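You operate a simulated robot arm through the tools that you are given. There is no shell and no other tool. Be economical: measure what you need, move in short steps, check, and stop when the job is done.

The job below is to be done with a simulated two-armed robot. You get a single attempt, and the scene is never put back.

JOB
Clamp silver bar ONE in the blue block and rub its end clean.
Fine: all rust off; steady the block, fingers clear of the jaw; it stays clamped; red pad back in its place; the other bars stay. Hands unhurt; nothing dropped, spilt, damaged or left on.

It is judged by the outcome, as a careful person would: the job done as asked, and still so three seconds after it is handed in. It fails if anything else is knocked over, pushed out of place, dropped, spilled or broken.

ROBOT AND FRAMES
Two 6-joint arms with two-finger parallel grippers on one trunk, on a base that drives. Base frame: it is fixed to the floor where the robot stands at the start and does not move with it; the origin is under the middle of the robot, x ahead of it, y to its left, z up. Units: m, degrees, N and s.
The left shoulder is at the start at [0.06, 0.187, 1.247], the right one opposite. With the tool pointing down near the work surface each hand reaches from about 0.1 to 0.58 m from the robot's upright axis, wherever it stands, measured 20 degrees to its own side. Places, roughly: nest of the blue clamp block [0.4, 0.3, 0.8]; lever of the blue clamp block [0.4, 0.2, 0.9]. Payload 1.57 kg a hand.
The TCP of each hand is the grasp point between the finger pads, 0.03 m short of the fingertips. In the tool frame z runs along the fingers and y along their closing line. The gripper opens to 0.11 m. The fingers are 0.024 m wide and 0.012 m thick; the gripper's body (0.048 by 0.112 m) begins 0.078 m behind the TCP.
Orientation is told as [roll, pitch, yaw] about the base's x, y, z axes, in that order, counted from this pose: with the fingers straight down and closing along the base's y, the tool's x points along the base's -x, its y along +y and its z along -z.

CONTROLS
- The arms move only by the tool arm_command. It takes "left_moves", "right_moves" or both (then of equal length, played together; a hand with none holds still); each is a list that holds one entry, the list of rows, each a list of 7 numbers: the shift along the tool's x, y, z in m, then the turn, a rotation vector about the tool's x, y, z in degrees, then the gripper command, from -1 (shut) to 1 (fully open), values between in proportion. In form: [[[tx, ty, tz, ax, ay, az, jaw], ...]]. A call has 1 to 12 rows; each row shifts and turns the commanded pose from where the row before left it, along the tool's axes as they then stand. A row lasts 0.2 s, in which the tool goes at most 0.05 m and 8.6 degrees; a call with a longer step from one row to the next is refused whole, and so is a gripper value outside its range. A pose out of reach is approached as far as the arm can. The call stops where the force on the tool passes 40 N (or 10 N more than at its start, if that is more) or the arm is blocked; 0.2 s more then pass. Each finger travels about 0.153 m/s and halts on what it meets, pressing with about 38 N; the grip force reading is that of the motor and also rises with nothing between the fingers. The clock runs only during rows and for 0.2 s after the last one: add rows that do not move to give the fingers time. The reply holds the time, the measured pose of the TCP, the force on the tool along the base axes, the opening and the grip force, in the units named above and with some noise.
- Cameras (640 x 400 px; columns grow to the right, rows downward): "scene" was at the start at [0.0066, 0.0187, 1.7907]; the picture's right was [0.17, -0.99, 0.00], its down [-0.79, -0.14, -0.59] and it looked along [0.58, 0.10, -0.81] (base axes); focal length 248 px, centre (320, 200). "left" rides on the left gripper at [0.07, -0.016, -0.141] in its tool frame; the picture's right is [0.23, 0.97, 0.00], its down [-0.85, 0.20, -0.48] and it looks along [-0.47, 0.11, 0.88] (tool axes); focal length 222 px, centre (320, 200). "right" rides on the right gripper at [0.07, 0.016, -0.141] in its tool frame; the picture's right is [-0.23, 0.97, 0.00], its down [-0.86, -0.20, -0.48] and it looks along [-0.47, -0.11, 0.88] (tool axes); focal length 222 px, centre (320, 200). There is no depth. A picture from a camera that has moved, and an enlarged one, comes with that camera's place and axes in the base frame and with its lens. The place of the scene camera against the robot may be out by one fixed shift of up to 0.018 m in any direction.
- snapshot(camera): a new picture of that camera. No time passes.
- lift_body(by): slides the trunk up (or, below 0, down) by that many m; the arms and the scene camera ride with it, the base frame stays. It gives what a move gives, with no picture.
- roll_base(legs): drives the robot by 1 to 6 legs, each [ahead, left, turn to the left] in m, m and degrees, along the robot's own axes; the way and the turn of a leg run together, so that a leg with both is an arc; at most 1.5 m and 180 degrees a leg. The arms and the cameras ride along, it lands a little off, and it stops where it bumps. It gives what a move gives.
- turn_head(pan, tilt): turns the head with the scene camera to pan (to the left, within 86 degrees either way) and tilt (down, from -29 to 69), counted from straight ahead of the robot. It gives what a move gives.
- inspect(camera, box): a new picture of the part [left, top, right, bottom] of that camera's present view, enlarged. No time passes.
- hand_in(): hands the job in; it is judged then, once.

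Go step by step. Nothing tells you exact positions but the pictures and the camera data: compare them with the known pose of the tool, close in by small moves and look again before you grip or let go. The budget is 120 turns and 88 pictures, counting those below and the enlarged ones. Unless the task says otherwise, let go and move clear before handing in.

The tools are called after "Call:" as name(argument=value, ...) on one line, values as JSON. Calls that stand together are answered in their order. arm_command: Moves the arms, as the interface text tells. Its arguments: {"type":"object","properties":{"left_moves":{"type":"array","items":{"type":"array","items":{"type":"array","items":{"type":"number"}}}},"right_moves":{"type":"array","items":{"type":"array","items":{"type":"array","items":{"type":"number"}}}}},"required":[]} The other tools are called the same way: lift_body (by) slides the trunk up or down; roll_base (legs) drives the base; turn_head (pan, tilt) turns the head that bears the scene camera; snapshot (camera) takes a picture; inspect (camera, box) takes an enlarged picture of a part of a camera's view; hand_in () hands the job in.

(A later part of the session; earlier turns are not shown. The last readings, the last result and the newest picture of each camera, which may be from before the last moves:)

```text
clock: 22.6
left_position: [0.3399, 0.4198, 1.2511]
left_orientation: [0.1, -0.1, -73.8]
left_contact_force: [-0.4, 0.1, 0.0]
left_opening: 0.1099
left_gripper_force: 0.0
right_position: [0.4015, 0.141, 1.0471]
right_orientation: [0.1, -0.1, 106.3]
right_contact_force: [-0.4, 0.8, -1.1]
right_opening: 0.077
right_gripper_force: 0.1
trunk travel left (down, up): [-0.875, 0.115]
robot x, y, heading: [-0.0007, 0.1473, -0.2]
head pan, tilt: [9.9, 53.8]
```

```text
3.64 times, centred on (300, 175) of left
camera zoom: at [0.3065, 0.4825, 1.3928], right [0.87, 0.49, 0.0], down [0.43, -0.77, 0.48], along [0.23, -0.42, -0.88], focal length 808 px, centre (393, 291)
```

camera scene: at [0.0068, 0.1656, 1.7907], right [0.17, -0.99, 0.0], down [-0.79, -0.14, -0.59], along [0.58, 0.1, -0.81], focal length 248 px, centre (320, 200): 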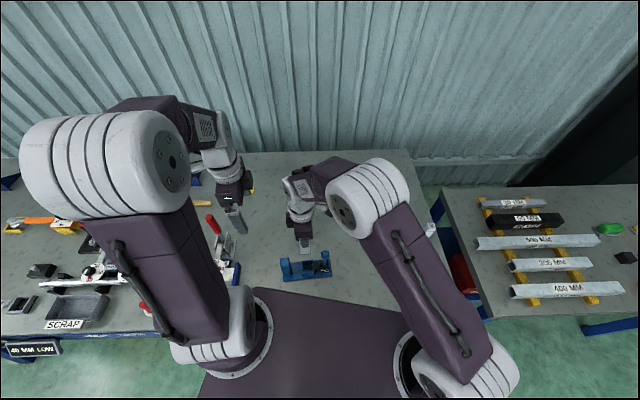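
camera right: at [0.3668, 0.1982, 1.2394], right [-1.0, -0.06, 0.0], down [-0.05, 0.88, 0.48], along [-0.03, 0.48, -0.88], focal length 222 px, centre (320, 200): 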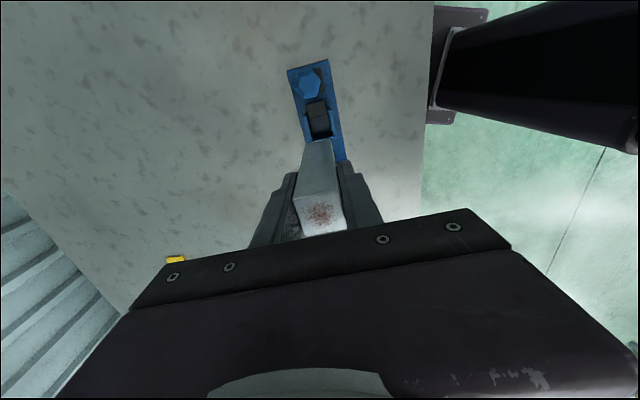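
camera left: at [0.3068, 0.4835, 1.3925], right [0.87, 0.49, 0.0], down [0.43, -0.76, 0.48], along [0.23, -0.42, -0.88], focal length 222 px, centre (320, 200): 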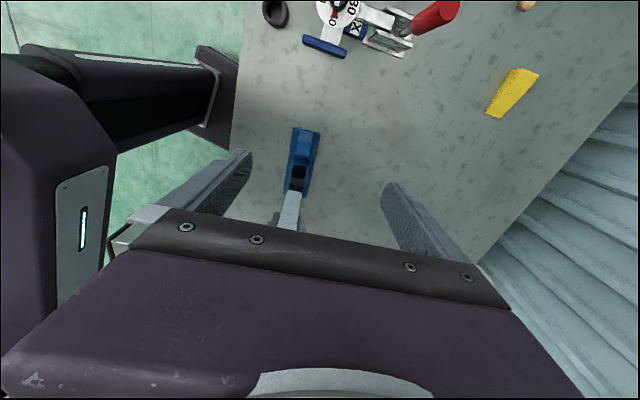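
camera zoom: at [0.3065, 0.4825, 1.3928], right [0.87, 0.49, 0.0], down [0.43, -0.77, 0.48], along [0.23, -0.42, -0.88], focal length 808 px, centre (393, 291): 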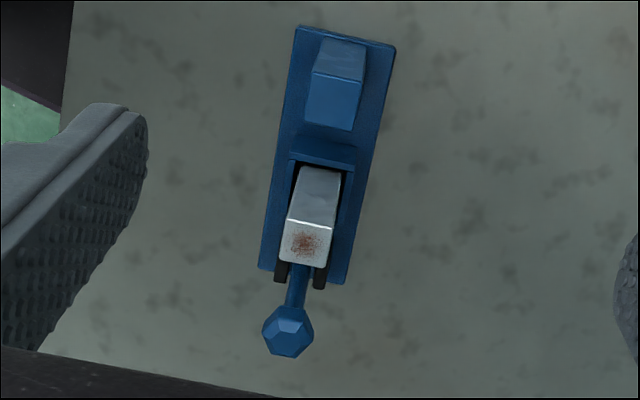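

Bar ONE stands in the nest. The post is near (0.341, 0.346), top z ≈ 0.90; I tilt the left hand 25° outward and bring it to a pre-grasp for steadying the post, well away from the jaw.

Call:
arm_command(left_moves=[[[0, 0, 0, 0, -8.33, 0, 1], [0, 0, 0, 0, -8.33, 0, 1], [0, 0, 0, 0, -8.34, 0, 1], [0.0158, -0.0033, 0.0369, 0, 0, 0, 1], [0.0158, -0.0033, 0.0369, 0, 0, 0, 1], [0.0158, -0.0033, 0.0369, 0, 0, 0, 1], [0.0158, -0.0033, 0.0369, 0, 0, 0, 1], [0.0158, -0.0033, 0.0369, 0, 0, 0, 1], [0.0158, -0.0033, 0.0369, 0, 0, 0, 1], [0, 0, 0, 0, 0, 0, 1]]])

Call:
snapshot(camera="left")

Call:
snapshot(camera="scene")

```text
clock: 24.8
left_position: [0.3288, 0.4129, 1.0145]
left_orientation: [-0.4, -25.2, -73.8]
left_contact_force: [0.4, -0.1, -0.1]
left_opening: 0.11
left_gripper_force: 0.1
left hand out of reach, approached as far as the arm can: row 9
right_position: [0.4007, 0.1419, 1.0463]
right_orientation: [0.0, 0.0, 106.4]
right_contact_force: [0.2, 0.8, 0.5]
right_opening: 0.077
right_gripper_force: 0.1
trunk travel left (down, up): [-0.875, 0.115]
robot x, y, heading: [-0.0015, 0.1493, -0.1]
head pan, tilt: [9.9, 53.8]
```

```text
49 pictures are left
camera left: at [0.2812, 0.5262, 1.1127], right [0.88, 0.47, -0.1], down [0.35, -0.49, 0.79], along [0.32, -0.73, -0.6], focal length 222 px, centre (320, 200)
```

left: 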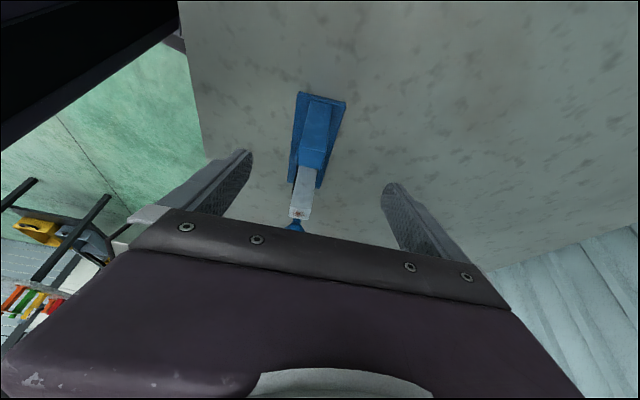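

```text
48 pictures are left
camera scene: at [0.0061, 0.1654, 1.7907], right [0.17, -0.99, 0.0], down [-0.79, -0.14, -0.59], along [0.58, 0.1, -0.81], focal length 248 px, centre (320, 200)
```

scene: 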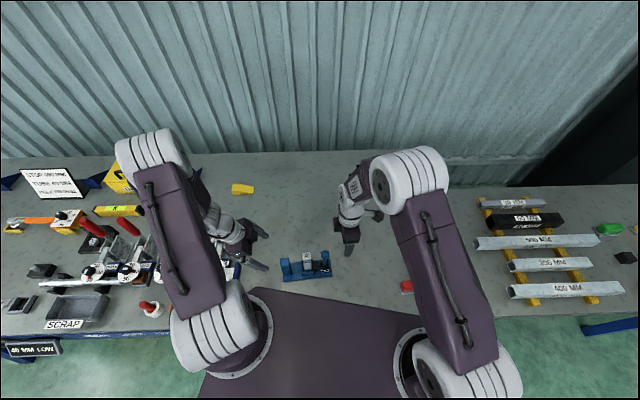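

The arm nearly reached the tilted pre-grasp, but hit a limit. I reduce the tilt to 15° and see if it reaches.

Call:
arm_command(left_moves=[[[0, 0, 0, 0, 5, 0, 1], [0, 0, 0, 0, 5, 0, 1], [0, 0, 0, 0, 0, 0, 1]]])

```text
clock: 25.6
left_position: [0.3287, 0.4113, 1.0145]
left_orientation: [0.0, -15.1, -73.9]
left_contact_force: [-0.8, -0.2, 0.2]
left_opening: 0.1101
left_gripper_force: 0.1
right_position: [0.4017, 0.143, 1.0463]
right_orientation: [0.1, 0.0, 106.3]
right_contact_force: [-0.8, -0.1, 0.6]
right_opening: 0.077
right_gripper_force: 0.2
trunk travel left (down, up): [-0.875, 0.115]
robot x, y, heading: [-0.0005, 0.1436, 0.1]
head pan, tilt: [9.9, 53.8]
```

That pose is within reach. I align with the post axis, part way down, and check.

Call:
arm_command(left_moves=[[[-0.0093, -0.0021, 0.025, 0, 0, 0, 1], [-0.0093, -0.0021, 0.025, 0, 0, 0, 1], [-0.0093, -0.0021, 0.025, 0, 0, 0, 1], [0, 0, 0, 0, 0, 0, 1]]])

Call:
snapshot(camera="left")

```text
clock: 26.6
left_position: [0.3669, 0.3788, 0.9645]
left_orientation: [-0.3, -15.1, -73.8]
left_contact_force: [0.3, -0.4, 0.0]
left_opening: 0.1099
left_gripper_force: 0.1
left hand out of reach, approached as far as the arm can: row 1, 2, 3
right_position: [0.4011, 0.1415, 1.0466]
right_orientation: [0.0, 0.0, 106.3]
right_contact_force: [-0.3, 0.3, 0.3]
right_opening: 0.0767
right_gripper_force: 0.1
trunk travel left (down, up): [-0.875, 0.115]
robot x, y, heading: [0.0004, 0.151, -0.2]
head pan, tilt: [9.9, 53.8]
```

```text
47 pictures are left
camera left: at [0.324, 0.4744, 1.0829], right [0.87, 0.48, -0.06], down [0.39, -0.62, 0.68], along [0.29, -0.62, -0.73], focal length 222 px, centre (320, 200)
```

left: 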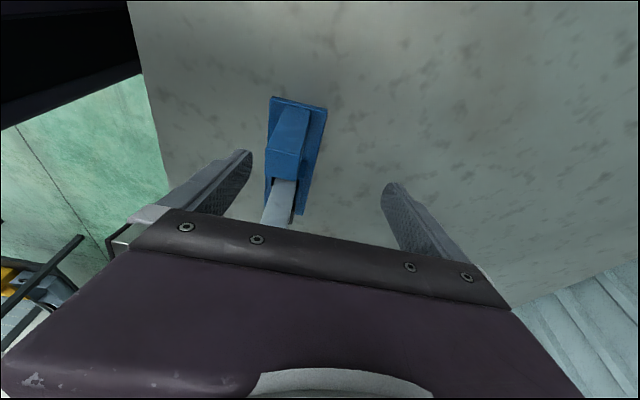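

The left arm is too folded for this pose, so it slid outward in x. Raising the trunk should give it room; both hands simply rise with it.

Call:
lift_body(by=0.1)

```text
clock: 27.9
left_position: [0.3665, 0.3789, 1.0638]
left_orientation: [-0.4, -15.2, -73.9]
left_contact_force: [0.0, 0.0, -0.4]
left_opening: 0.11
left_gripper_force: 0.1
right_position: [0.4015, 0.142, 1.146]
right_orientation: [0.0, 0.0, 106.2]
right_contact_force: [-0.4, -1.2, 0.0]
right_opening: 0.0772
right_gripper_force: 0.1
trunk travel left (down, up): [-0.975, 0.015]
robot x, y, heading: [-0.0003, 0.1442, -0.1]
head pan, tilt: [9.9, 53.8]
```

Call:
arm_command(left_moves=[[[0.0085, -0.0113, 0.0364, 0, 0, 0, 1], [0.0085, -0.0113, 0.0364, 0, 0, 0, 1], [0.0085, -0.0113, 0.0364, 0, 0, 0, 1], [0, 0, 0, 0, 0, 0, 1]]])

```text
clock: 28.9
left_position: [0.382, 0.3827, 0.9561]
left_orientation: [-0.7, -15.1, -73.7]
left_contact_force: [0.7, -0.3, -0.6]
left_opening: 0.11
left_gripper_force: 0.1
left hand out of reach, approached as far as the arm can: row 1, 2, 3
right_position: [0.4016, 0.1412, 1.1464]
right_orientation: [0.1, -0.1, 106.2]
right_contact_force: [-0.4, 0.3, 0.2]
right_opening: 0.077
right_gripper_force: 0.1
trunk travel left (down, up): [-0.975, 0.015]
robot x, y, heading: [0.001, 0.1475, 0.0]
head pan, tilt: [9.9, 53.8]
```

The trunk was not the cause; the arm wants the post further ahead. I raise the left hand, drive back 0.10 m and restore the trunk height.

Call:
arm_command(left_moves=[[[0, 0, -0.045, 0, 0, 0, 1], [0, 0, -0.045, 0, 0, 0, 1], [0, 0, -0.045, 0, 0, 0, 1]]])

Call:
roll_base(legs=[[-0.1, 0, 0]])

Call:
lift_body(by=-0.1)

```text
clock: 29.7
left_position: [0.3698, 0.4163, 1.0906]
left_orientation: [-0.4, -15.0, -73.7]
left_contact_force: [-0.2, -0.4, 0.3]
left_opening: 0.1099
left_gripper_force: 0.2
right_position: [0.4004, 0.1414, 1.1465]
right_orientation: [0.1, 0.0, 106.2]
right_contact_force: [0.2, -0.3, 0.8]
right_opening: 0.0771
right_gripper_force: 0.0
trunk travel left (down, up): [-0.975, 0.015]
robot x, y, heading: [0.0024, 0.1465, 0.2]
head pan, tilt: [9.9, 53.8]
```

```text
clock: 30.9
left_position: [0.2739, 0.4171, 1.0895]
left_orientation: [-0.7, -15.0, -73.7]
left_contact_force: [1.0, 0.6, 0.4]
left_opening: 0.1098
left_gripper_force: 0.0
right_position: [0.3072, 0.1414, 1.1444]
right_orientation: [0.3, 0.0, 106.3]
right_contact_force: [0.6, -0.6, 0.7]
right_opening: 0.0768
right_gripper_force: 0.1
trunk travel left (down, up): [-0.975, 0.015]
robot x, y, heading: [-0.0988, 0.1453, 0.1]
head pan, tilt: [9.9, 53.8]
```

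```text
clock: 32.2
left_position: [0.2704, 0.4155, 0.99]
left_orientation: [-0.4, -15.0, -73.7]
left_contact_force: [-0.5, -0.8, -0.5]
left_opening: 0.1101
left_gripper_force: 0.0
right_position: [0.2993, 0.1415, 1.0464]
right_orientation: [0.0, 0.0, 106.3]
right_contact_force: [-0.5, 0.2, -0.2]
right_opening: 0.0771
right_gripper_force: 0.1
trunk travel left (down, up): [-0.875, 0.115]
robot x, y, heading: [-0.0969, 0.1499, 0.1]
head pan, tilt: [9.9, 53.8]
```

Call:
arm_command(left_moves=[[[-0.0179, 0.016, 0.0179, 0, 0, 0, 1], [-0.0179, 0.016, 0.0179, 0, 0, 0, 1], [-0.0179, 0.016, 0.0179, 0, 0, 0, 1], [0, 0, 0, 0, 0, 0, 1]]])

Call:
snapshot(camera="left")

```text
clock: 33.2
left_position: [0.3357, 0.367, 0.9536]
left_orientation: [-0.5, -15.1, -73.9]
left_contact_force: [0.6, 0.1, 0.1]
left_opening: 0.1099
left_gripper_force: 0.1
right_position: [0.3011, 0.1407, 1.0462]
right_orientation: [0.0, 0.0, 106.3]
right_contact_force: [0.0, -0.7, 0.3]
right_opening: 0.0769
right_gripper_force: 0.0
trunk travel left (down, up): [-0.875, 0.115]
robot x, y, heading: [-0.1051, 0.1454, 0.1]
head pan, tilt: [9.9, 53.8]
```

```text
46 pictures are left
camera left: at [0.2923, 0.4627, 1.0723], right [0.87, 0.48, -0.07], down [0.39, -0.62, 0.68], along [0.29, -0.62, -0.73], focal length 222 px, centre (320, 200)
```

left: 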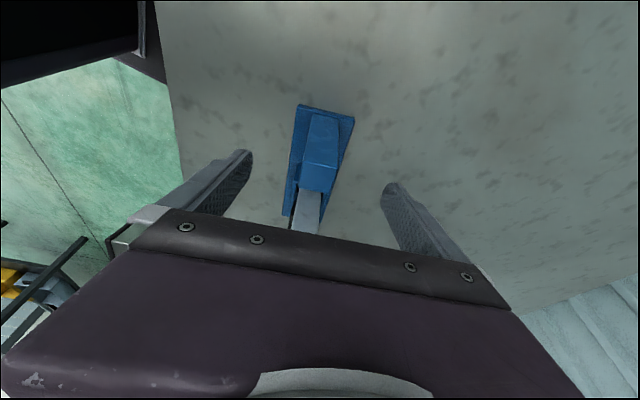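

Reached, and the post lies centred between the fingers. I slide down over it and close.

Call:
arm_command(left_moves=[[[0, 0.001, 0.027, 0, 0, 0, 1], [0, 0, 0.027, 0, 0, 0, 1], [0, 0, 0.026, 0, 0, 0, 1], [0, 0, 0, 0, 0, 0, 0.2], [0, 0, 0, 0, 0, 0, 0.2]]])

Call:
snapshot(camera="left")

Call:
inspect(camera="scene", box=[260, 160, 380, 260])

```text
clock: 34.4
left_position: [0.3424, 0.3493, 0.8751]
left_orientation: [-0.3, -15.1, -73.8]
left_contact_force: [0.4, 0.3, -0.4]
left_opening: 0.066
left_gripper_force: 0.0
right_position: [0.3001, 0.1399, 1.0465]
right_orientation: [-0.1, 0.1, 106.2]
right_contact_force: [-0.2, -0.3, -0.9]
right_opening: 0.077
right_gripper_force: 0.0
trunk travel left (down, up): [-0.875, 0.115]
robot x, y, heading: [-0.105, 0.1497, 0.2]
head pan, tilt: [9.9, 53.8]
```

```text
45 pictures are left
camera left: at [0.2994, 0.4444, 0.9933], right [0.87, 0.48, -0.07], down [0.39, -0.62, 0.68], along [0.29, -0.62, -0.73], focal length 222 px, centre (320, 200)
```

left: 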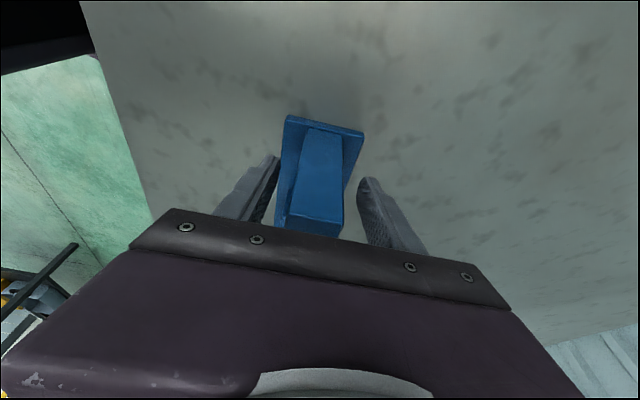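

```text
4.00 times, centred on (320, 210) of scene
camera zoom: at [-0.0952, 0.1656, 1.7907], right [0.17, -0.99, 0.0], down [-0.79, -0.14, -0.59], along [0.58, 0.1, -0.81], focal length 992 px, centre (320, 160)
```

zoom: 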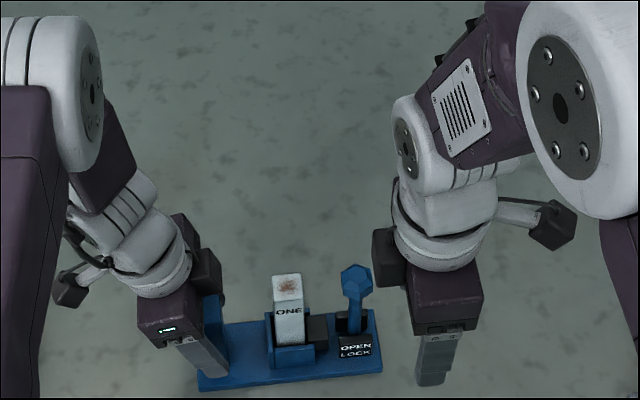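

Both gaps look equal; I close the left fingers on the post.

Call:
arm_command(left_moves=[[[0, 0, 0, 0, 0, 0, -0.1], [0, 0, 0, 0, 0, 0, -0.3], [0, 0, 0, 0, 0, 0, -0.6], [0, 0, 0, 0, 0, 0, -0.6]]])

Call:
snapshot(camera="left")

Call:
snapshot(camera="right")

```text
clock: 35.4
left_position: [0.3422, 0.3481, 0.8751]
left_orientation: [-0.3, -15.1, -73.9]
left_contact_force: [0.2, 0.5, 0.8]
left_opening: 0.0318
left_gripper_force: 38.2
right_position: [0.2996, 0.1399, 1.0473]
right_orientation: [0.0, 0.1, 106.4]
right_contact_force: [0.2, -0.2, -0.1]
right_opening: 0.0772
right_gripper_force: 0.0
trunk travel left (down, up): [-0.875, 0.115]
robot x, y, heading: [-0.1003, 0.1478, 0.1]
head pan, tilt: [9.9, 53.8]
```

```text
43 pictures are left
camera left: at [0.2995, 0.4445, 0.9936], right [0.87, 0.48, -0.06], down [0.39, -0.62, 0.68], along [0.29, -0.62, -0.73], focal length 222 px, centre (320, 200)
```

left: 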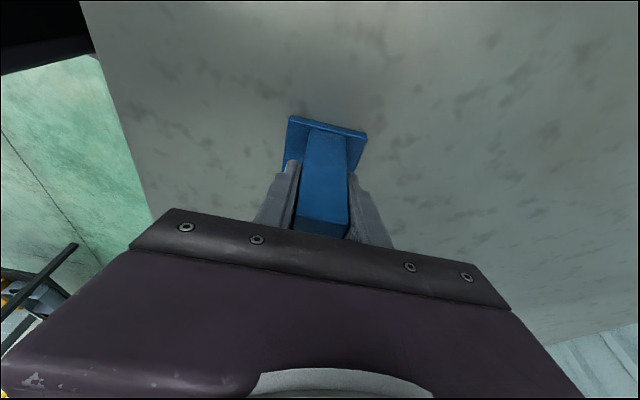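

```text
42 pictures are left
camera right: at [0.3029, 0.069, 1.1892], right [-1.0, -0.05, 0.0], down [-0.05, 0.88, 0.48], along [-0.03, 0.48, -0.88], focal length 222 px, centre (320, 200)
```

right: 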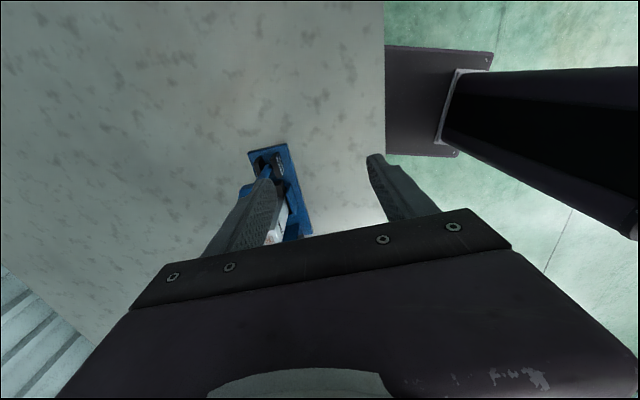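

The post is held firmly. Now I bring the right hand above the lever knob, fingers closing across the lever's swing plane.

Call:
arm_command(right_moves=[[[-0.0127, -0.0327, 0, 0, 0, 0, 0.4], [-0.0127, -0.0327, 0, 0, 0, 0, 0.4], [-0.0127, -0.0327, 0, 0, 0, 0, 0.4], [0, 0, 0.03, 0, 0, 0, 0.4], [0, 0, 0, 0, 0, 0, 0.4]]])

Call:
snapshot(camera="right")

Call:
inspect(camera="scene", box=[270, 180, 370, 265])

```text
clock: 36.6
left_position: [0.3422, 0.3487, 0.875]
left_orientation: [-0.3, -15.1, -73.8]
left_contact_force: [-1.7, -0.3, 1.5]
left_opening: 0.0315
left_gripper_force: 38.0
right_position: [0.3826, 0.206, 1.0148]
right_orientation: [0.0, -0.1, 106.2]
right_contact_force: [0.2, -0.8, 1.0]
right_opening: 0.077
right_gripper_force: 0.0
trunk travel left (down, up): [-0.875, 0.115]
robot x, y, heading: [-0.0989, 0.1465, 0.0]
head pan, tilt: [9.9, 53.8]
```

```text
41 pictures are left
camera right: at [0.3856, 0.1342, 1.1567], right [-1.0, -0.05, 0.0], down [-0.05, 0.88, 0.48], along [-0.03, 0.48, -0.88], focal length 222 px, centre (320, 200)
```

right: 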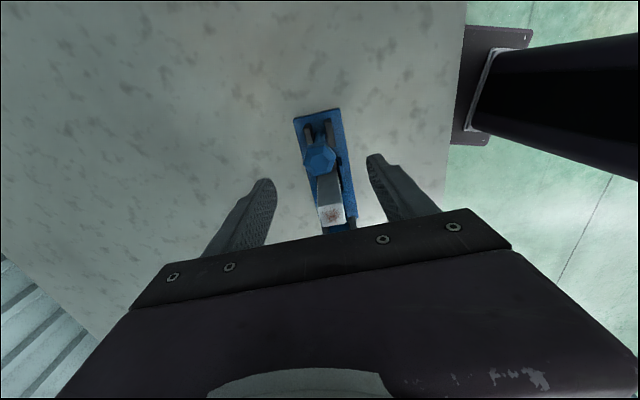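

```text
4.71 times, centred on (320, 222) of scene
camera zoom: at [-0.0957, 0.1654, 1.7907], right [0.17, -0.99, 0.0], down [-0.79, -0.14, -0.59], along [0.58, 0.1, -0.81], focal length 1167 px, centre (320, 94)
```

zoom: 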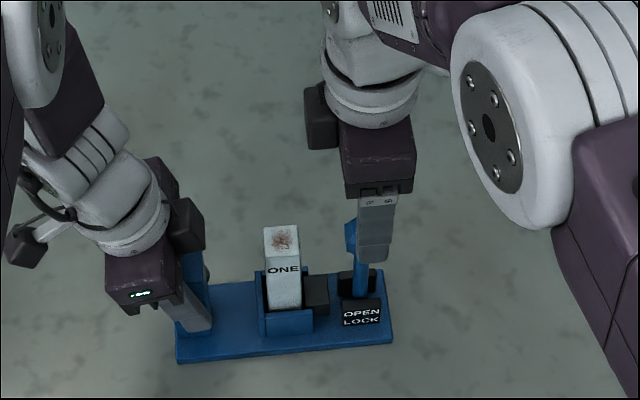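

Knob is centred under the right hand at about (0.382, 0.206, 0.925). I go down over it and grip it.

Call:
arm_command(right_moves=[[[0, 0, 0.045, 0, 0, 0, 0.4], [0, 0, 0.043, 0, 0, 0, 0.4], [0, 0, 0, 0, 0, 0, 0.0], [0, 0, 0, 0, 0, 0, -0.5], [0, 0, 0, 0, 0, 0, -0.5]]])

Call:
snapshot(camera="right")

```text
clock: 37.8
left_position: [0.3416, 0.3487, 0.876]
left_orientation: [-0.4, -15.2, -73.9]
left_contact_force: [-10.1, 1.0, 9.7]
left_opening: 0.0321
left_gripper_force: 37.7
right_position: [0.3807, 0.2049, 0.9301]
right_orientation: [-0.1, 0.0, 106.2]
right_contact_force: [9.6, 1.7, -1.5]
right_opening: 0.0326
right_gripper_force: 37.5
trunk travel left (down, up): [-0.875, 0.115]
robot x, y, heading: [-0.104, 0.1441, -0.2]
head pan, tilt: [9.9, 53.8]
```

```text
39 pictures are left
camera right: at [0.3842, 0.1334, 1.0723], right [-1.0, -0.05, 0.0], down [-0.05, 0.88, 0.48], along [-0.02, 0.48, -0.88], focal length 222 px, centre (320, 200)
```

right: 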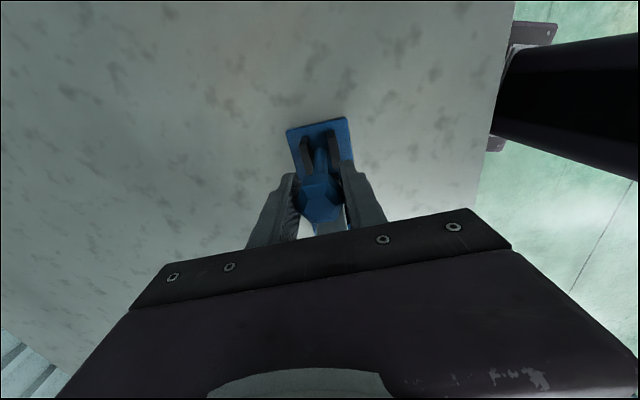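

Knob gripped. I try swinging the lever outward (away from the bar) by a few degrees and watch the forces.

Call:
arm_command(right_moves=[[[0.006, -0.001, 0.0002, 0, -3.4, 0, -0.5], [0.006, 0, 0.0002, 0, -3.4, 0, -0.5], [0, 0, 0, 0, 0, 0, -0.5]]])

Call:
inspect(camera="scene", box=[270, 180, 370, 265])

```text
clock: 38.6
left_position: [0.3424, 0.3485, 0.8749]
left_orientation: [-0.4, -15.1, -73.8]
left_contact_force: [1.1, -13.0, 0.0]
left_opening: 0.0323
left_gripper_force: 38.5
right_position: [0.3848, 0.1936, 0.9294]
right_orientation: [0.0, -6.9, 106.3]
right_contact_force: [-1.1, 12.7, 0.9]
right_opening: 0.033
right_gripper_force: 37.8
trunk travel left (down, up): [-0.875, 0.115]
robot x, y, heading: [-0.1043, 0.1512, 0.0]
head pan, tilt: [9.9, 53.8]
```

```text
4.71 times, centred on (320, 222) of scene
camera zoom: at [-0.0952, 0.1654, 1.7907], right [0.17, -0.99, 0.0], down [-0.79, -0.14, -0.59], along [0.58, 0.1, -0.81], focal length 1167 px, centre (320, 94)
```

zoom: 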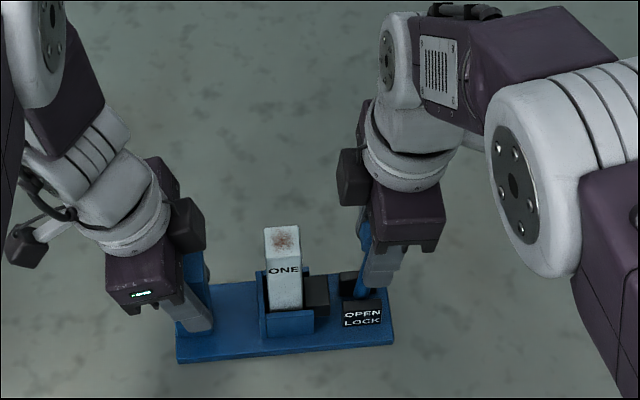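

The lever follows outward with a modest 13 N. I continue in the same arc.

Call:
arm_command(right_moves=[[[0.0105, 0, 0.0004, 0, -5.7, 0, -0.5], [0.0105, 0, 0.0004, 0, -5.7, 0, -0.5], [0, 0, 0, 0, 0, 0, -0.5]]])

Call:
inspect(camera="scene", box=[270, 180, 370, 265])

```text
clock: 39.4
left_position: [0.3425, 0.348, 0.8745]
left_orientation: [-0.5, -15.1, -74.0]
left_contact_force: [-1.4, -10.3, 4.8]
left_opening: 0.032
left_gripper_force: 38.6
right_position: [0.3914, 0.1752, 0.9259]
right_orientation: [0.1, -18.2, 106.3]
right_contact_force: [1.3, 8.9, -2.5]
right_opening: 0.0331
right_gripper_force: 38.1
trunk travel left (down, up): [-0.875, 0.115]
robot x, y, heading: [-0.098, 0.1473, 0.1]
head pan, tilt: [9.9, 53.8]
```

```text
4.71 times, centred on (320, 222) of scene
camera zoom: at [-0.0948, 0.1657, 1.7907], right [0.17, -0.99, 0.0], down [-0.8, -0.14, -0.59], along [0.58, 0.1, -0.81], focal length 1167 px, centre (320, 94)
```

zoom: 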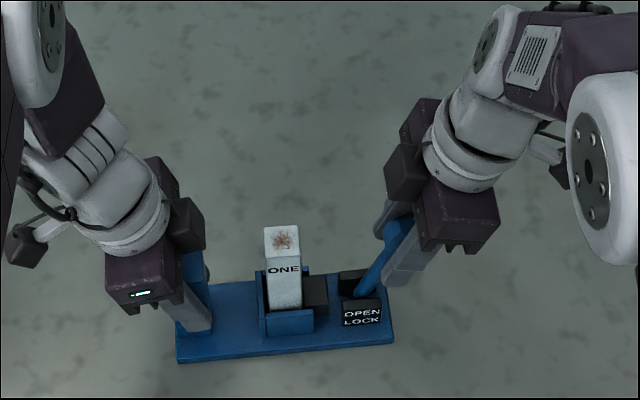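

The lever keeps following smoothly. I continue outward, watching for the end stop.

Call:
arm_command(right_moves=[[[0.0105, 0, 0.0005, 0, -5.7, 0, -0.5], [0.0105, 0, 0.0005, 0, -5.7, 0, -0.5], [0.0105, 0, 0.0005, 0, -5.7, 0, -0.5], [0, 0, 0, 0, 0, 0, -0.5]]])

Call:
inspect(camera="scene", box=[270, 180, 370, 265])

```text
clock: 40.4
left_position: [0.3431, 0.3489, 0.8755]
left_orientation: [-0.4, -15.1, -73.8]
left_contact_force: [3.1, -16.2, 3.2]
left_opening: 0.0319
left_gripper_force: 37.6
right_position: [0.4005, 0.1484, 0.9108]
right_orientation: [0.1, -35.4, 106.2]
right_contact_force: [-3.9, 12.1, 0.1]
right_opening: 0.0332
right_gripper_force: 38.0
trunk travel left (down, up): [-0.875, 0.115]
robot x, y, heading: [-0.1036, 0.1454, -0.1]
head pan, tilt: [9.9, 53.8]
```

```text
4.71 times, centred on (320, 222) of scene
camera zoom: at [-0.0949, 0.1655, 1.7907], right [0.17, -0.99, 0.0], down [-0.8, -0.14, -0.59], along [0.58, 0.1, -0.81], focal length 1167 px, centre (320, 94)
```

zoom: 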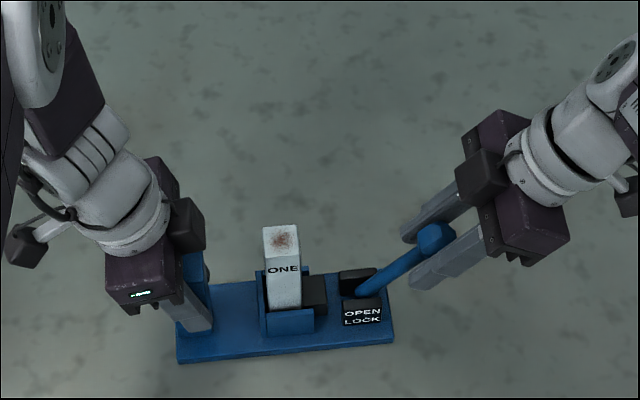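

About 35° now, no stop yet and the jaw hasn't visibly moved. I continue.

Call:
arm_command(right_moves=[[[0.0105, 0, 0.0005, 0, -5.7, 0, -0.5], [0.0105, 0, 0.0005, 0, -5.7, 0, -0.5], [0.0105, 0, 0.0005, 0, -5.7, 0, -0.5], [0, 0, 0, 0, 0, 0, -0.5]]])

Call:
inspect(camera="scene", box=[280, 200, 380, 275])

```text
clock: 41.4
left_position: [0.342, 0.3483, 0.8751]
left_orientation: [-0.5, -15.1, -73.8]
left_contact_force: [-10.4, -5.4, 7.9]
left_opening: 0.0369
left_gripper_force: 37.8
right_position: [0.359, 0.1153, 0.9061]
right_orientation: [-0.2, -52.4, 106.3]
right_contact_force: [9.0, 3.8, -9.0]
right_opening: 0.0337
right_gripper_force: 37.7
right hand out of reach, approached as far as the arm can: row 1, 2, 3
trunk travel left (down, up): [-0.875, 0.115]
robot x, y, heading: [-0.1058, 0.1459, 0.1]
head pan, tilt: [9.9, 53.8]
```

```text
5.33 times, centred on (330, 238) of scene
camera zoom: at [-0.0951, 0.1654, 1.7907], right [0.17, -0.99, 0.0], down [-0.79, -0.14, -0.59], along [0.58, 0.1, -0.81], focal length 1323 px, centre (267, 0)
```

zoom: 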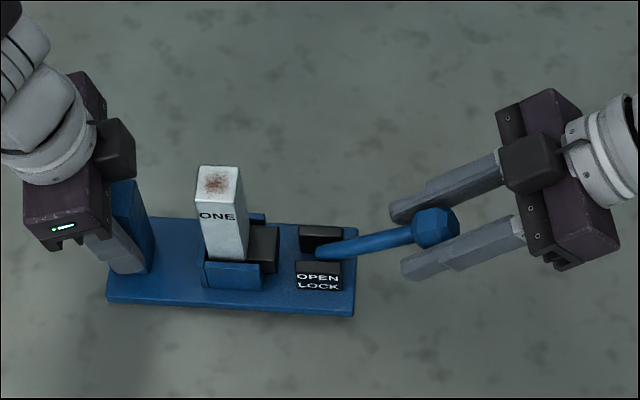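

The right arm hit a reach limit at that tilt, slid toward -x and began twisting the block about the post. I undo that last stretch straight away.

Call:
arm_command(right_moves=[[[-0.0045, -0.0123, 0.0027, 0, 4.25, 0, -0.5], [-0.0045, -0.0123, 0.0027, 0, 4.25, 0, -0.5], [-0.0045, -0.0123, 0.0027, 0, 4.25, 0, -0.5], [-0.0045, -0.0123, 0.0027, 0, 4.25, 0, -0.5], [0, 0, 0, 0, 0, 0, -0.5]]])

Call:
inspect(camera="scene", box=[280, 200, 380, 275])

```text
clock: 42.6
left_position: [0.3413, 0.3474, 0.8756]
left_orientation: [-0.3, -15.1, -73.7]
left_contact_force: [1.5, 7.5, -11.2]
left_opening: 0.0321
left_gripper_force: 38.1
right_position: [0.4001, 0.1494, 0.9122]
right_orientation: [-0.1, -35.4, 106.3]
right_contact_force: [-2.6, -7.6, 20.6]
right_opening: 0.0324
right_gripper_force: 38.0
trunk travel left (down, up): [-0.875, 0.115]
robot x, y, heading: [-0.1016, 0.1446, -0.2]
head pan, tilt: [9.9, 53.8]
```

```text
5.33 times, centred on (330, 238) of scene
camera zoom: at [-0.0973, 0.1653, 1.7909], right [0.17, -0.99, 0.0], down [-0.79, -0.14, -0.59], along [0.58, 0.1, -0.81], focal length 1323 px, centre (267, 0)
```

zoom: 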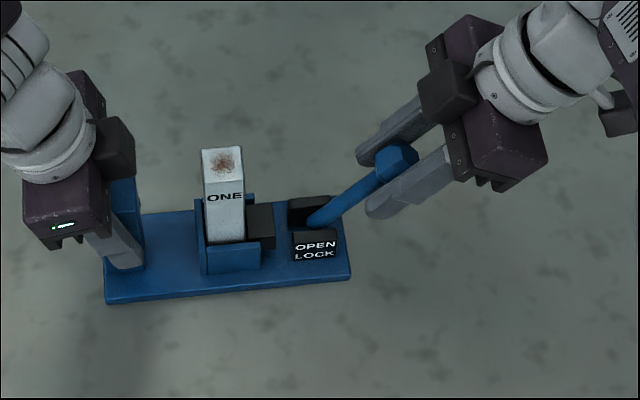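

The block is back in its pose with the lever at about 35°. I continue the arc by translation only, keeping the tilt, so that the arm stays in reach.

Call:
arm_command(right_moves=[[[0.0091, 0, 0.0005, 0, 0, 0, -0.5], [0.0091, 0, 0.001, 0, 0, 0, -0.5], [0, 0, 0, 0, 0, 0, -0.5]]])

Call:
inspect(camera="scene", box=[280, 200, 380, 275])

```text
clock: 43.4
left_position: [0.3401, 0.3479, 0.8744]
left_orientation: [-0.5, -15.3, -73.9]
left_contact_force: [-1.7, -16.2, -0.2]
left_opening: 0.0323
left_gripper_force: 37.6
right_position: [0.3972, 0.1337, 0.9009]
right_orientation: [0.2, -35.5, 106.3]
right_contact_force: [0.1, 15.9, 1.5]
right_opening: 0.0327
right_gripper_force: 38.0
right hand out of reach, approached as far as the arm can: row 1, 2
trunk travel left (down, up): [-0.875, 0.115]
robot x, y, heading: [-0.1036, 0.145, -0.2]
head pan, tilt: [9.9, 53.8]
```

```text
5.33 times, centred on (330, 238) of scene
camera zoom: at [-0.0953, 0.1662, 1.7906], right [0.17, -0.99, 0.0], down [-0.79, -0.14, -0.59], along [0.58, 0.1, -0.81], focal length 1323 px, centre (267, 0)
```

zoom: 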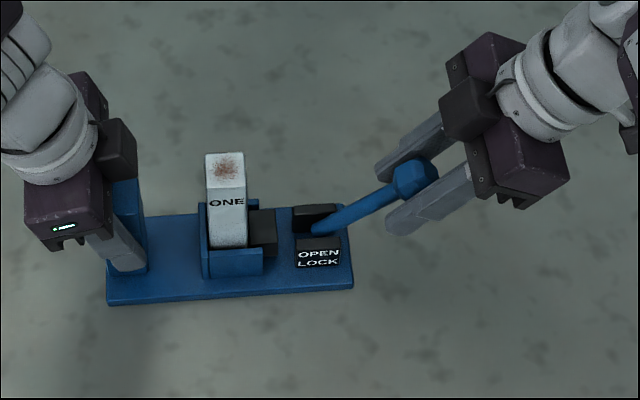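

I reduce the tool tilt while holding the knob in place, to get back within reach.

Call:
arm_command(right_moves=[[[0, -0.002, 0, 0, 8.3, 0, -0.5], [0, -0.002, 0, 0, 8.3, 0, -0.5], [0, -0.002, 0, 0, 8.3, 0, -0.5], [0, 0, 0, 0, 0, 0, -0.5]]])

Call:
inspect(camera="scene", box=[280, 200, 380, 275])

```text
clock: 44.4
left_position: [0.3438, 0.3506, 0.8747]
left_orientation: [-0.2, -15.1, -73.7]
left_contact_force: [7.0, 4.9, -0.4]
left_opening: 0.0333
left_gripper_force: 38.5
right_position: [0.4205, 0.1361, 0.8922]
right_orientation: [0.2, -10.4, 106.3]
right_contact_force: [-6.6, -3.9, -1.0]
right_opening: 0.0329
right_gripper_force: 38.0
right hand out of reach, approached as far as the arm can: row 1, 2
trunk travel left (down, up): [-0.875, 0.115]
robot x, y, heading: [-0.1005, 0.1474, 0.0]
head pan, tilt: [9.9, 53.8]
```

```text
5.33 times, centred on (330, 238) of scene
camera zoom: at [-0.0947, 0.1659, 1.7907], right [0.17, -0.99, 0.0], down [-0.8, -0.14, -0.59], along [0.58, 0.1, -0.81], focal length 1323 px, centre (267, 0)
```

zoom: 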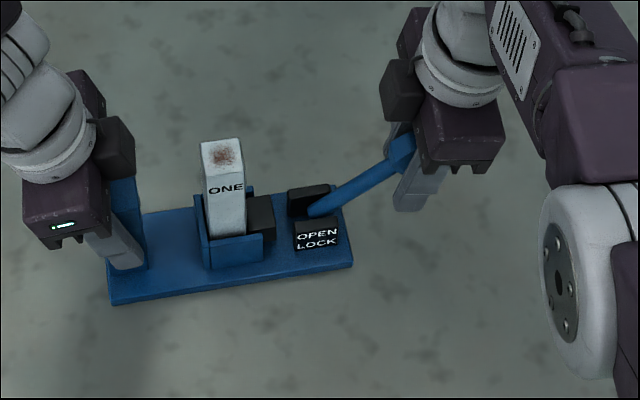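

Now in reach at 10° tilt but x overshot by ~15 mm, twisting the block slightly; I bring it back.

Call:
arm_command(right_moves=[[[0, 0.008, 0, 0, 0, 0, -0.5], [0, 0.008, 0, 0, 0, 0, -0.5], [0, 0, 0, 0, 0, 0, -0.5]]])

Call:
inspect(camera="scene", box=[280, 200, 380, 275])

```text
clock: 45.2
left_position: [0.3426, 0.3496, 0.8762]
left_orientation: [-0.2, -15.0, -74.0]
left_contact_force: [1.5, 16.3, -4.4]
left_opening: 0.0335
left_gripper_force: 38.0
right_position: [0.4193, 0.1355, 0.888]
right_orientation: [-0.2, -10.4, 106.2]
right_contact_force: [7.7, -17.1, 23.8]
right_opening: 0.0329
right_gripper_force: 38.2
right hand out of reach, approached as far as the arm can: row 1, 2
trunk travel left (down, up): [-0.875, 0.115]
robot x, y, heading: [-0.1016, 0.1478, 0.1]
head pan, tilt: [9.9, 53.8]
```

```text
5.33 times, centred on (330, 238) of scene
camera zoom: at [-0.0963, 0.165, 1.7909], right [0.17, -0.99, 0.0], down [-0.79, -0.14, -0.59], along [0.58, 0.1, -0.81], focal length 1323 px, centre (267, 0)
```

zoom: 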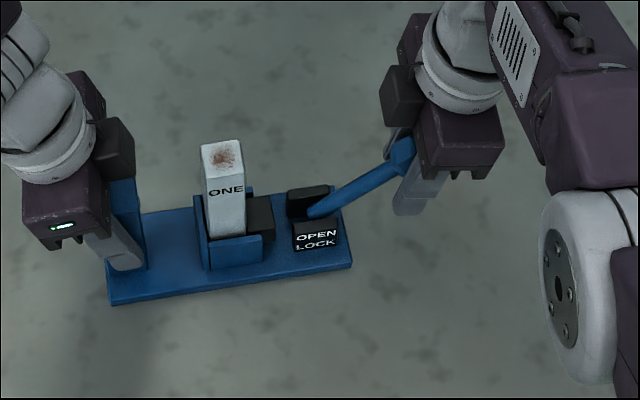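

The right arm can't hold this yaw here. I release the knob, rise, and will push the lever down with a differently turned hand.

Call:
arm_command(right_moves=[[[0, 0, 0, 0, 0, 0, -0.2], [0, 0, 0, 0, 0, 0, 0.3], [0, 0, 0, 0, 0, 0, 0.3], [0, 0, -0.04, 0, 0, 0, 0.3], [0, 0, -0.045, 0, 0, 0, 0.3], [0, 0, -0.045, 0, 0, 0, 0.3]]])

Call:
inspect(camera="scene", box=[280, 200, 380, 275])

```text
clock: 46.6
left_position: [0.3414, 0.3488, 0.8751]
left_orientation: [-0.4, -15.1, -73.9]
left_contact_force: [-1.6, -0.2, -0.6]
left_opening: 0.0321
left_gripper_force: 38.0
right_position: [0.4592, 0.1205, 1.0049]
right_orientation: [0.2, -10.5, 106.2]
right_contact_force: [-0.4, -0.2, 0.2]
right_opening: 0.0716
right_gripper_force: 0.0
right hand out of reach, approached as far as the arm can: row 4, 5, 6
trunk travel left (down, up): [-0.875, 0.115]
robot x, y, heading: [-0.1015, 0.1472, 0.2]
head pan, tilt: [9.9, 53.8]
```

```text
5.33 times, centred on (330, 238) of scene
camera zoom: at [-0.0954, 0.1654, 1.7907], right [0.17, -0.99, 0.0], down [-0.79, -0.14, -0.59], along [0.58, 0.1, -0.81], focal length 1323 px, centre (267, 0)
```

zoom: 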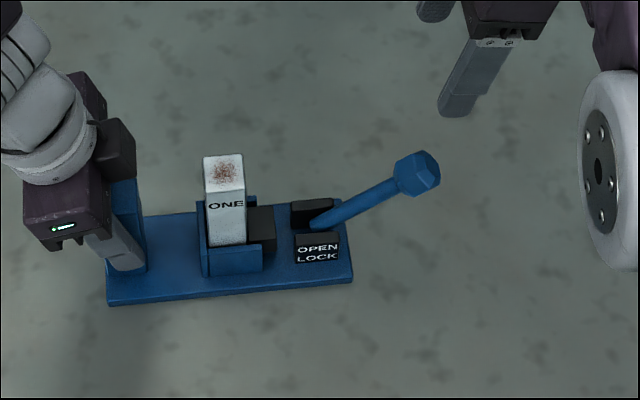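

The lever stays put at ~50° and the block is back in its original pose. I turn the right hand back to yaw ~16°, upright and shut, for pushing.

Call:
arm_command(right_moves=[[[0, 0, -0.04, 0, 8, 0, 0], [0, 0, 0, 0, 2.4, 8.2, -0.5], [0, 0, 0, 0, 0, 8.2, -1], [0, 0, 0, 0, 0, 8.2, -1], [0, 0, 0, 0, 0, 8.2, -1], [0, 0, 0, 0, 0, 8.2, -1], [0, 0, 0, 0, 0, 8.2, -1], [0, 0, 0, 0, 0, 8.2, -1], [0, 0, 0, 0, 0, 8.2, -1], [0, 0, 0, 0, 0, 8.2, -1], [0, 0, 0, 0, 0, 8.2, -1], [0, 0, 0, 0, 0, 8.2, -1]]])

Call:
snapshot(camera="right")

```text
clock: 49.2
left_position: [0.3425, 0.3479, 0.8755]
left_orientation: [-0.4, -15.2, -73.8]
left_contact_force: [-0.7, -0.5, -5.0]
left_opening: 0.0322
left_gripper_force: 38.0
right_position: [0.4695, 0.1165, 1.0451]
right_orientation: [0.1, 0.3, 16.0]
right_contact_force: [-0.1, -0.7, -0.2]
right_opening: 0.0
right_gripper_force: 21.5
right hand out of reach, approached as far as the arm can: row 1
trunk travel left (down, up): [-0.875, 0.115]
robot x, y, heading: [-0.1004, 0.1455, -0.1]
head pan, tilt: [9.9, 53.8]
```

```text
29 pictures are left
camera right: at [0.3969, 0.1138, 1.1876], right [-0.05, 1.0, 0.0], down [0.88, 0.04, 0.47], along [0.47, 0.02, -0.88], focal length 222 px, centre (320, 200)
```

right: 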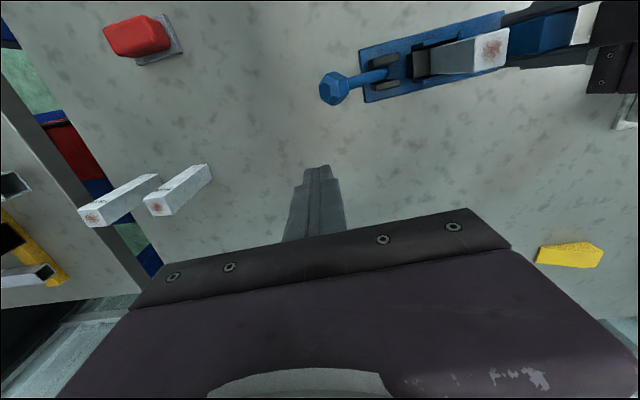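

The knob is now near (0.405, 0.130, 0.89). I place the shut fingertips just above it and begin pressing it down along its arc.

Call:
arm_command(right_moves=[[[0.0195, 0.0117, 0.0283, 0, 0, 0, -1], [0.0195, 0.0117, 0.0283, 0, 0, 0, -1], [0.0195, 0.0117, 0.0283, 0, 0, 0, -1], [0, 0, 0, 0, 0, 0, -1]]])

Call:
inspect(camera="right", box=[250, 100, 400, 220])

```text
clock: 50.2
left_position: [0.3426, 0.3498, 0.8735]
left_orientation: [-0.4, -15.1, -73.7]
left_contact_force: [-0.4, 0.4, -3.2]
left_opening: 0.0319
left_gripper_force: 38.0
right_position: [0.4368, 0.1512, 0.9499]
right_orientation: [0.1, 0.3, 16.1]
right_contact_force: [-0.3, 0.3, 0.0]
right_opening: 0.0
right_gripper_force: 21.5
right hand out of reach, approached as far as the arm can: row 1, 2, 3
trunk travel left (down, up): [-0.875, 0.115]
robot x, y, heading: [-0.1023, 0.1468, 0.1]
head pan, tilt: [9.9, 53.8]
```

```text
3.33 times, centred on (325, 160) of right
camera zoom: at [0.3652, 0.1469, 1.0942], right [-0.05, 1.0, 0.0], down [0.88, 0.04, 0.47], along [0.47, 0.02, -0.88], focal length 740 px, centre (303, 333)
```

zoom: 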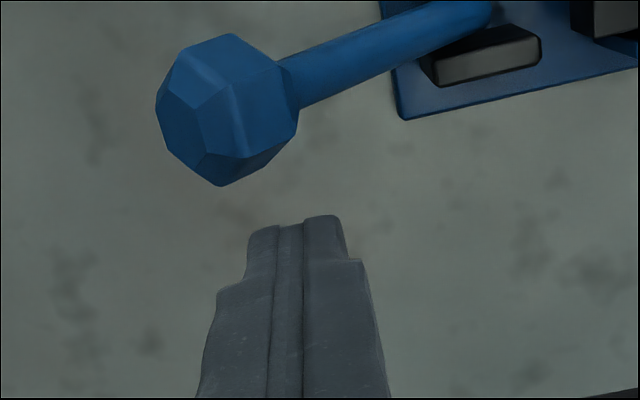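

The arm refuses to go to smaller x, which it could do earlier, so its joints may be in an awkward configuration. I look at the whole scene.

Call:
snapshot(camera="scene")

```text
27 pictures are left
camera scene: at [-0.0946, 0.1659, 1.7907], right [0.17, -0.99, 0.0], down [-0.8, -0.14, -0.59], along [0.58, 0.1, -0.81], focal length 248 px, centre (320, 200)
```

scene: 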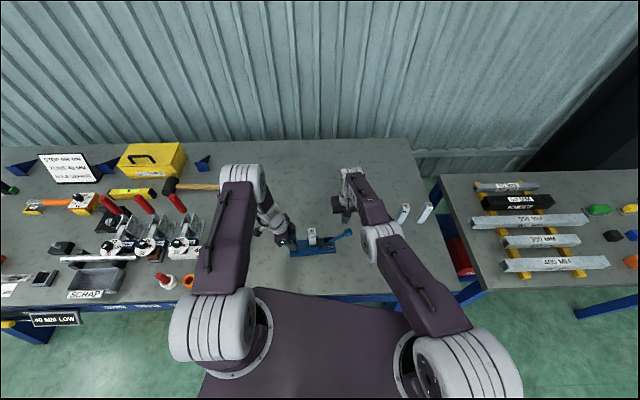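

The right arm has flopped into a low-elbow posture. I lift the hand high and to the right to unfold it, then come back.

Call:
arm_command(right_moves=[[[0, -0.015, -0.045, 0, 0, 0, -1], [0, -0.015, -0.045, 0, 0, 0, -1], [0, -0.015, -0.045, 0, 0, 0, -1], [0, -0.015, -0.045, 0, 0, 0, -1], [0, -0.03, -0.035, 0, 0, 0, -1], [0, -0.03, -0.035, 0, 0, 0, -1], [0, -0.03, -0.035, 0, 0, 0, -1], [0, -0.03, -0.035, 0, 0, 0, -1]]])

Call:
snapshot(camera="scene")

```text
clock: 52.0
left_position: [0.3424, 0.3468, 0.8753]
left_orientation: [-0.4, -15.1, -73.9]
left_contact_force: [-0.1, -0.5, -3.7]
left_opening: 0.0318
left_gripper_force: 37.7
right_position: [0.4727, -0.0211, 1.26]
right_orientation: [0.2, 0.1, 16.1]
right_contact_force: [0.1, -1.1, -0.3]
right_opening: 0.0
right_gripper_force: 21.3
right hand out of reach, approached as far as the arm can: row 1, 2, 3, 5, 6, 7, 8
trunk travel left (down, up): [-0.875, 0.115]
robot x, y, heading: [-0.0968, 0.1485, -0.1]
head pan, tilt: [9.9, 53.8]
```

```text
26 pictures are left
camera scene: at [-0.0943, 0.1641, 1.7907], right [0.17, -0.99, 0.0], down [-0.8, -0.14, -0.59], along [0.58, 0.1, -0.81], focal length 248 px, centre (320, 200)
```

scene: 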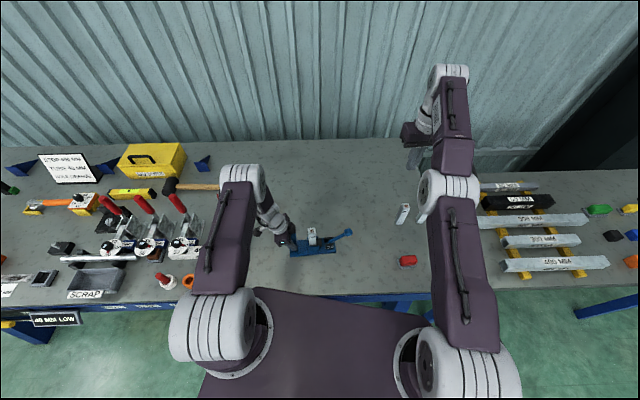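

The arm still has its elbow low. I stretch it forward at height (clear of everything) so that the elbow can straighten and fold the other way on return.

Call:
arm_command(right_moves=[[[-0.047, -0.012, 0, 0, 0, 0, -1], [-0.047, -0.012, 0, 0, 0, 0, -1], [-0.047, -0.012, 0, 0, 0, 0, -1], [-0.047, -0.012, 0, 0, 0, 0, -1], [-0.047, -0.012, 0, 0, 0, 0, -1], [-0.047, -0.012, 0, 0, 0, 0, -1], [0.03, 0, 0.035, 0, 0, 0, -1], [0.03, 0, 0.035, 0, 0, 0, -1], [0.03, 0, 0.035, 0, 0, 0, -1], [0.04, 0, 0, 0, 0, 0, -1], [0.04, 0, 0, 0, 0, 0, -1], [0.04, 0, 0, 0, 0, 0, -1]]])

Call:
snapshot(camera="scene")

```text
clock: 54.6
left_position: [0.3421, 0.3491, 0.8751]
left_orientation: [-0.4, -15.0, -73.8]
left_contact_force: [-0.1, -0.7, -3.1]
left_opening: 0.0318
left_gripper_force: 37.7
right_position: [0.4817, -0.0346, 1.2271]
right_orientation: [0.1, 0.3, 16.1]
right_contact_force: [-0.7, 0.1, -0.1]
right_opening: 0.0
right_gripper_force: 21.4
right hand out of reach, approached as far as the arm can: row 1, 2, 3, 4, 5, 6, 7, 8, 9, 10, 11, 12
trunk travel left (down, up): [-0.875, 0.115]
robot x, y, heading: [-0.1013, 0.1506, -0.1]
head pan, tilt: [9.9, 53.8]
```

```text
25 pictures are left
camera scene: at [-0.0948, 0.1659, 1.7907], right [0.17, -0.99, 0.0], down [-0.8, -0.14, -0.59], along [0.58, 0.1, -0.81], focal length 248 px, centre (320, 200)
```

scene: 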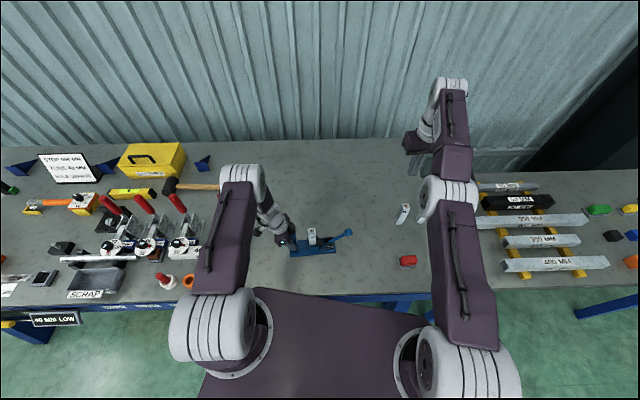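

Every row was limited: the wrist seems to be at its stop with the tool straight down in this posture. I point the fingers forward to free the wrist and then stretch ahead.

Call:
arm_command(right_moves=[[[0, 0, 0, 0, -8.5, 0, -1], [0, 0, 0, 0, -8.5, 0, -1], [0, 0, 0, 0, -8.5, 0, -1], [0, 0, 0, 0, -8.5, 0, -1], [0, 0, 0, 0, -8.5, 0, -1], [0, 0, 0, 0, -8.5, 0, -1], [0, 0, 0, 0, -8.5, 0, -1], [-0.0225, 0, 0.039, 0, 0, 0, -1], [-0.0225, 0, 0.039, 0, 0, 0, -1], [-0.0225, 0, 0.039, 0, 0, 0, -1], [-0.0225, 0, 0.039, 0, 0, 0, -1]]])

Call:
snapshot(camera="scene")

```text
clock: 57.0
left_position: [0.3424, 0.3481, 0.8755]
left_orientation: [-0.4, -15.1, -73.8]
left_contact_force: [-0.5, 0.1, -4.1]
left_opening: 0.032
left_gripper_force: 37.4
right_position: [0.6703, -0.0307, 1.2916]
right_orientation: [0.2, -50.7, 15.9]
right_contact_force: [-0.2, 0.9, 0.6]
right_opening: 0.0
right_gripper_force: 21.4
right hand out of reach, approached as far as the arm can: row 1, 2, 3, 4, 5, 6, 7, 8, 9, 10, 11
trunk travel left (down, up): [-0.875, 0.115]
robot x, y, heading: [-0.1045, 0.1506, 0.2]
head pan, tilt: [9.9, 53.8]
```

```text
24 pictures are left
camera scene: at [-0.0947, 0.1656, 1.7907], right [0.17, -0.99, 0.0], down [-0.8, -0.14, -0.59], along [0.58, 0.1, -0.81], focal length 248 px, centre (320, 200)
```

scene: 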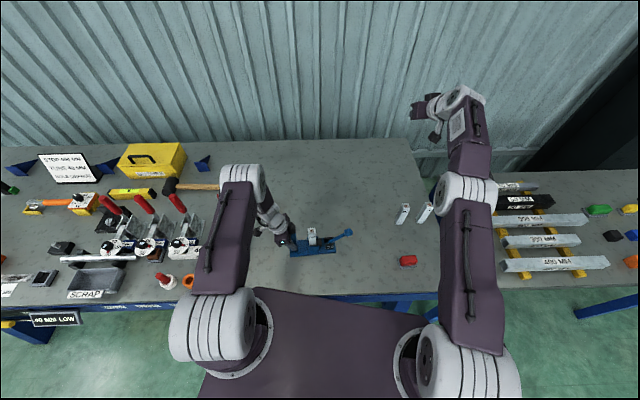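

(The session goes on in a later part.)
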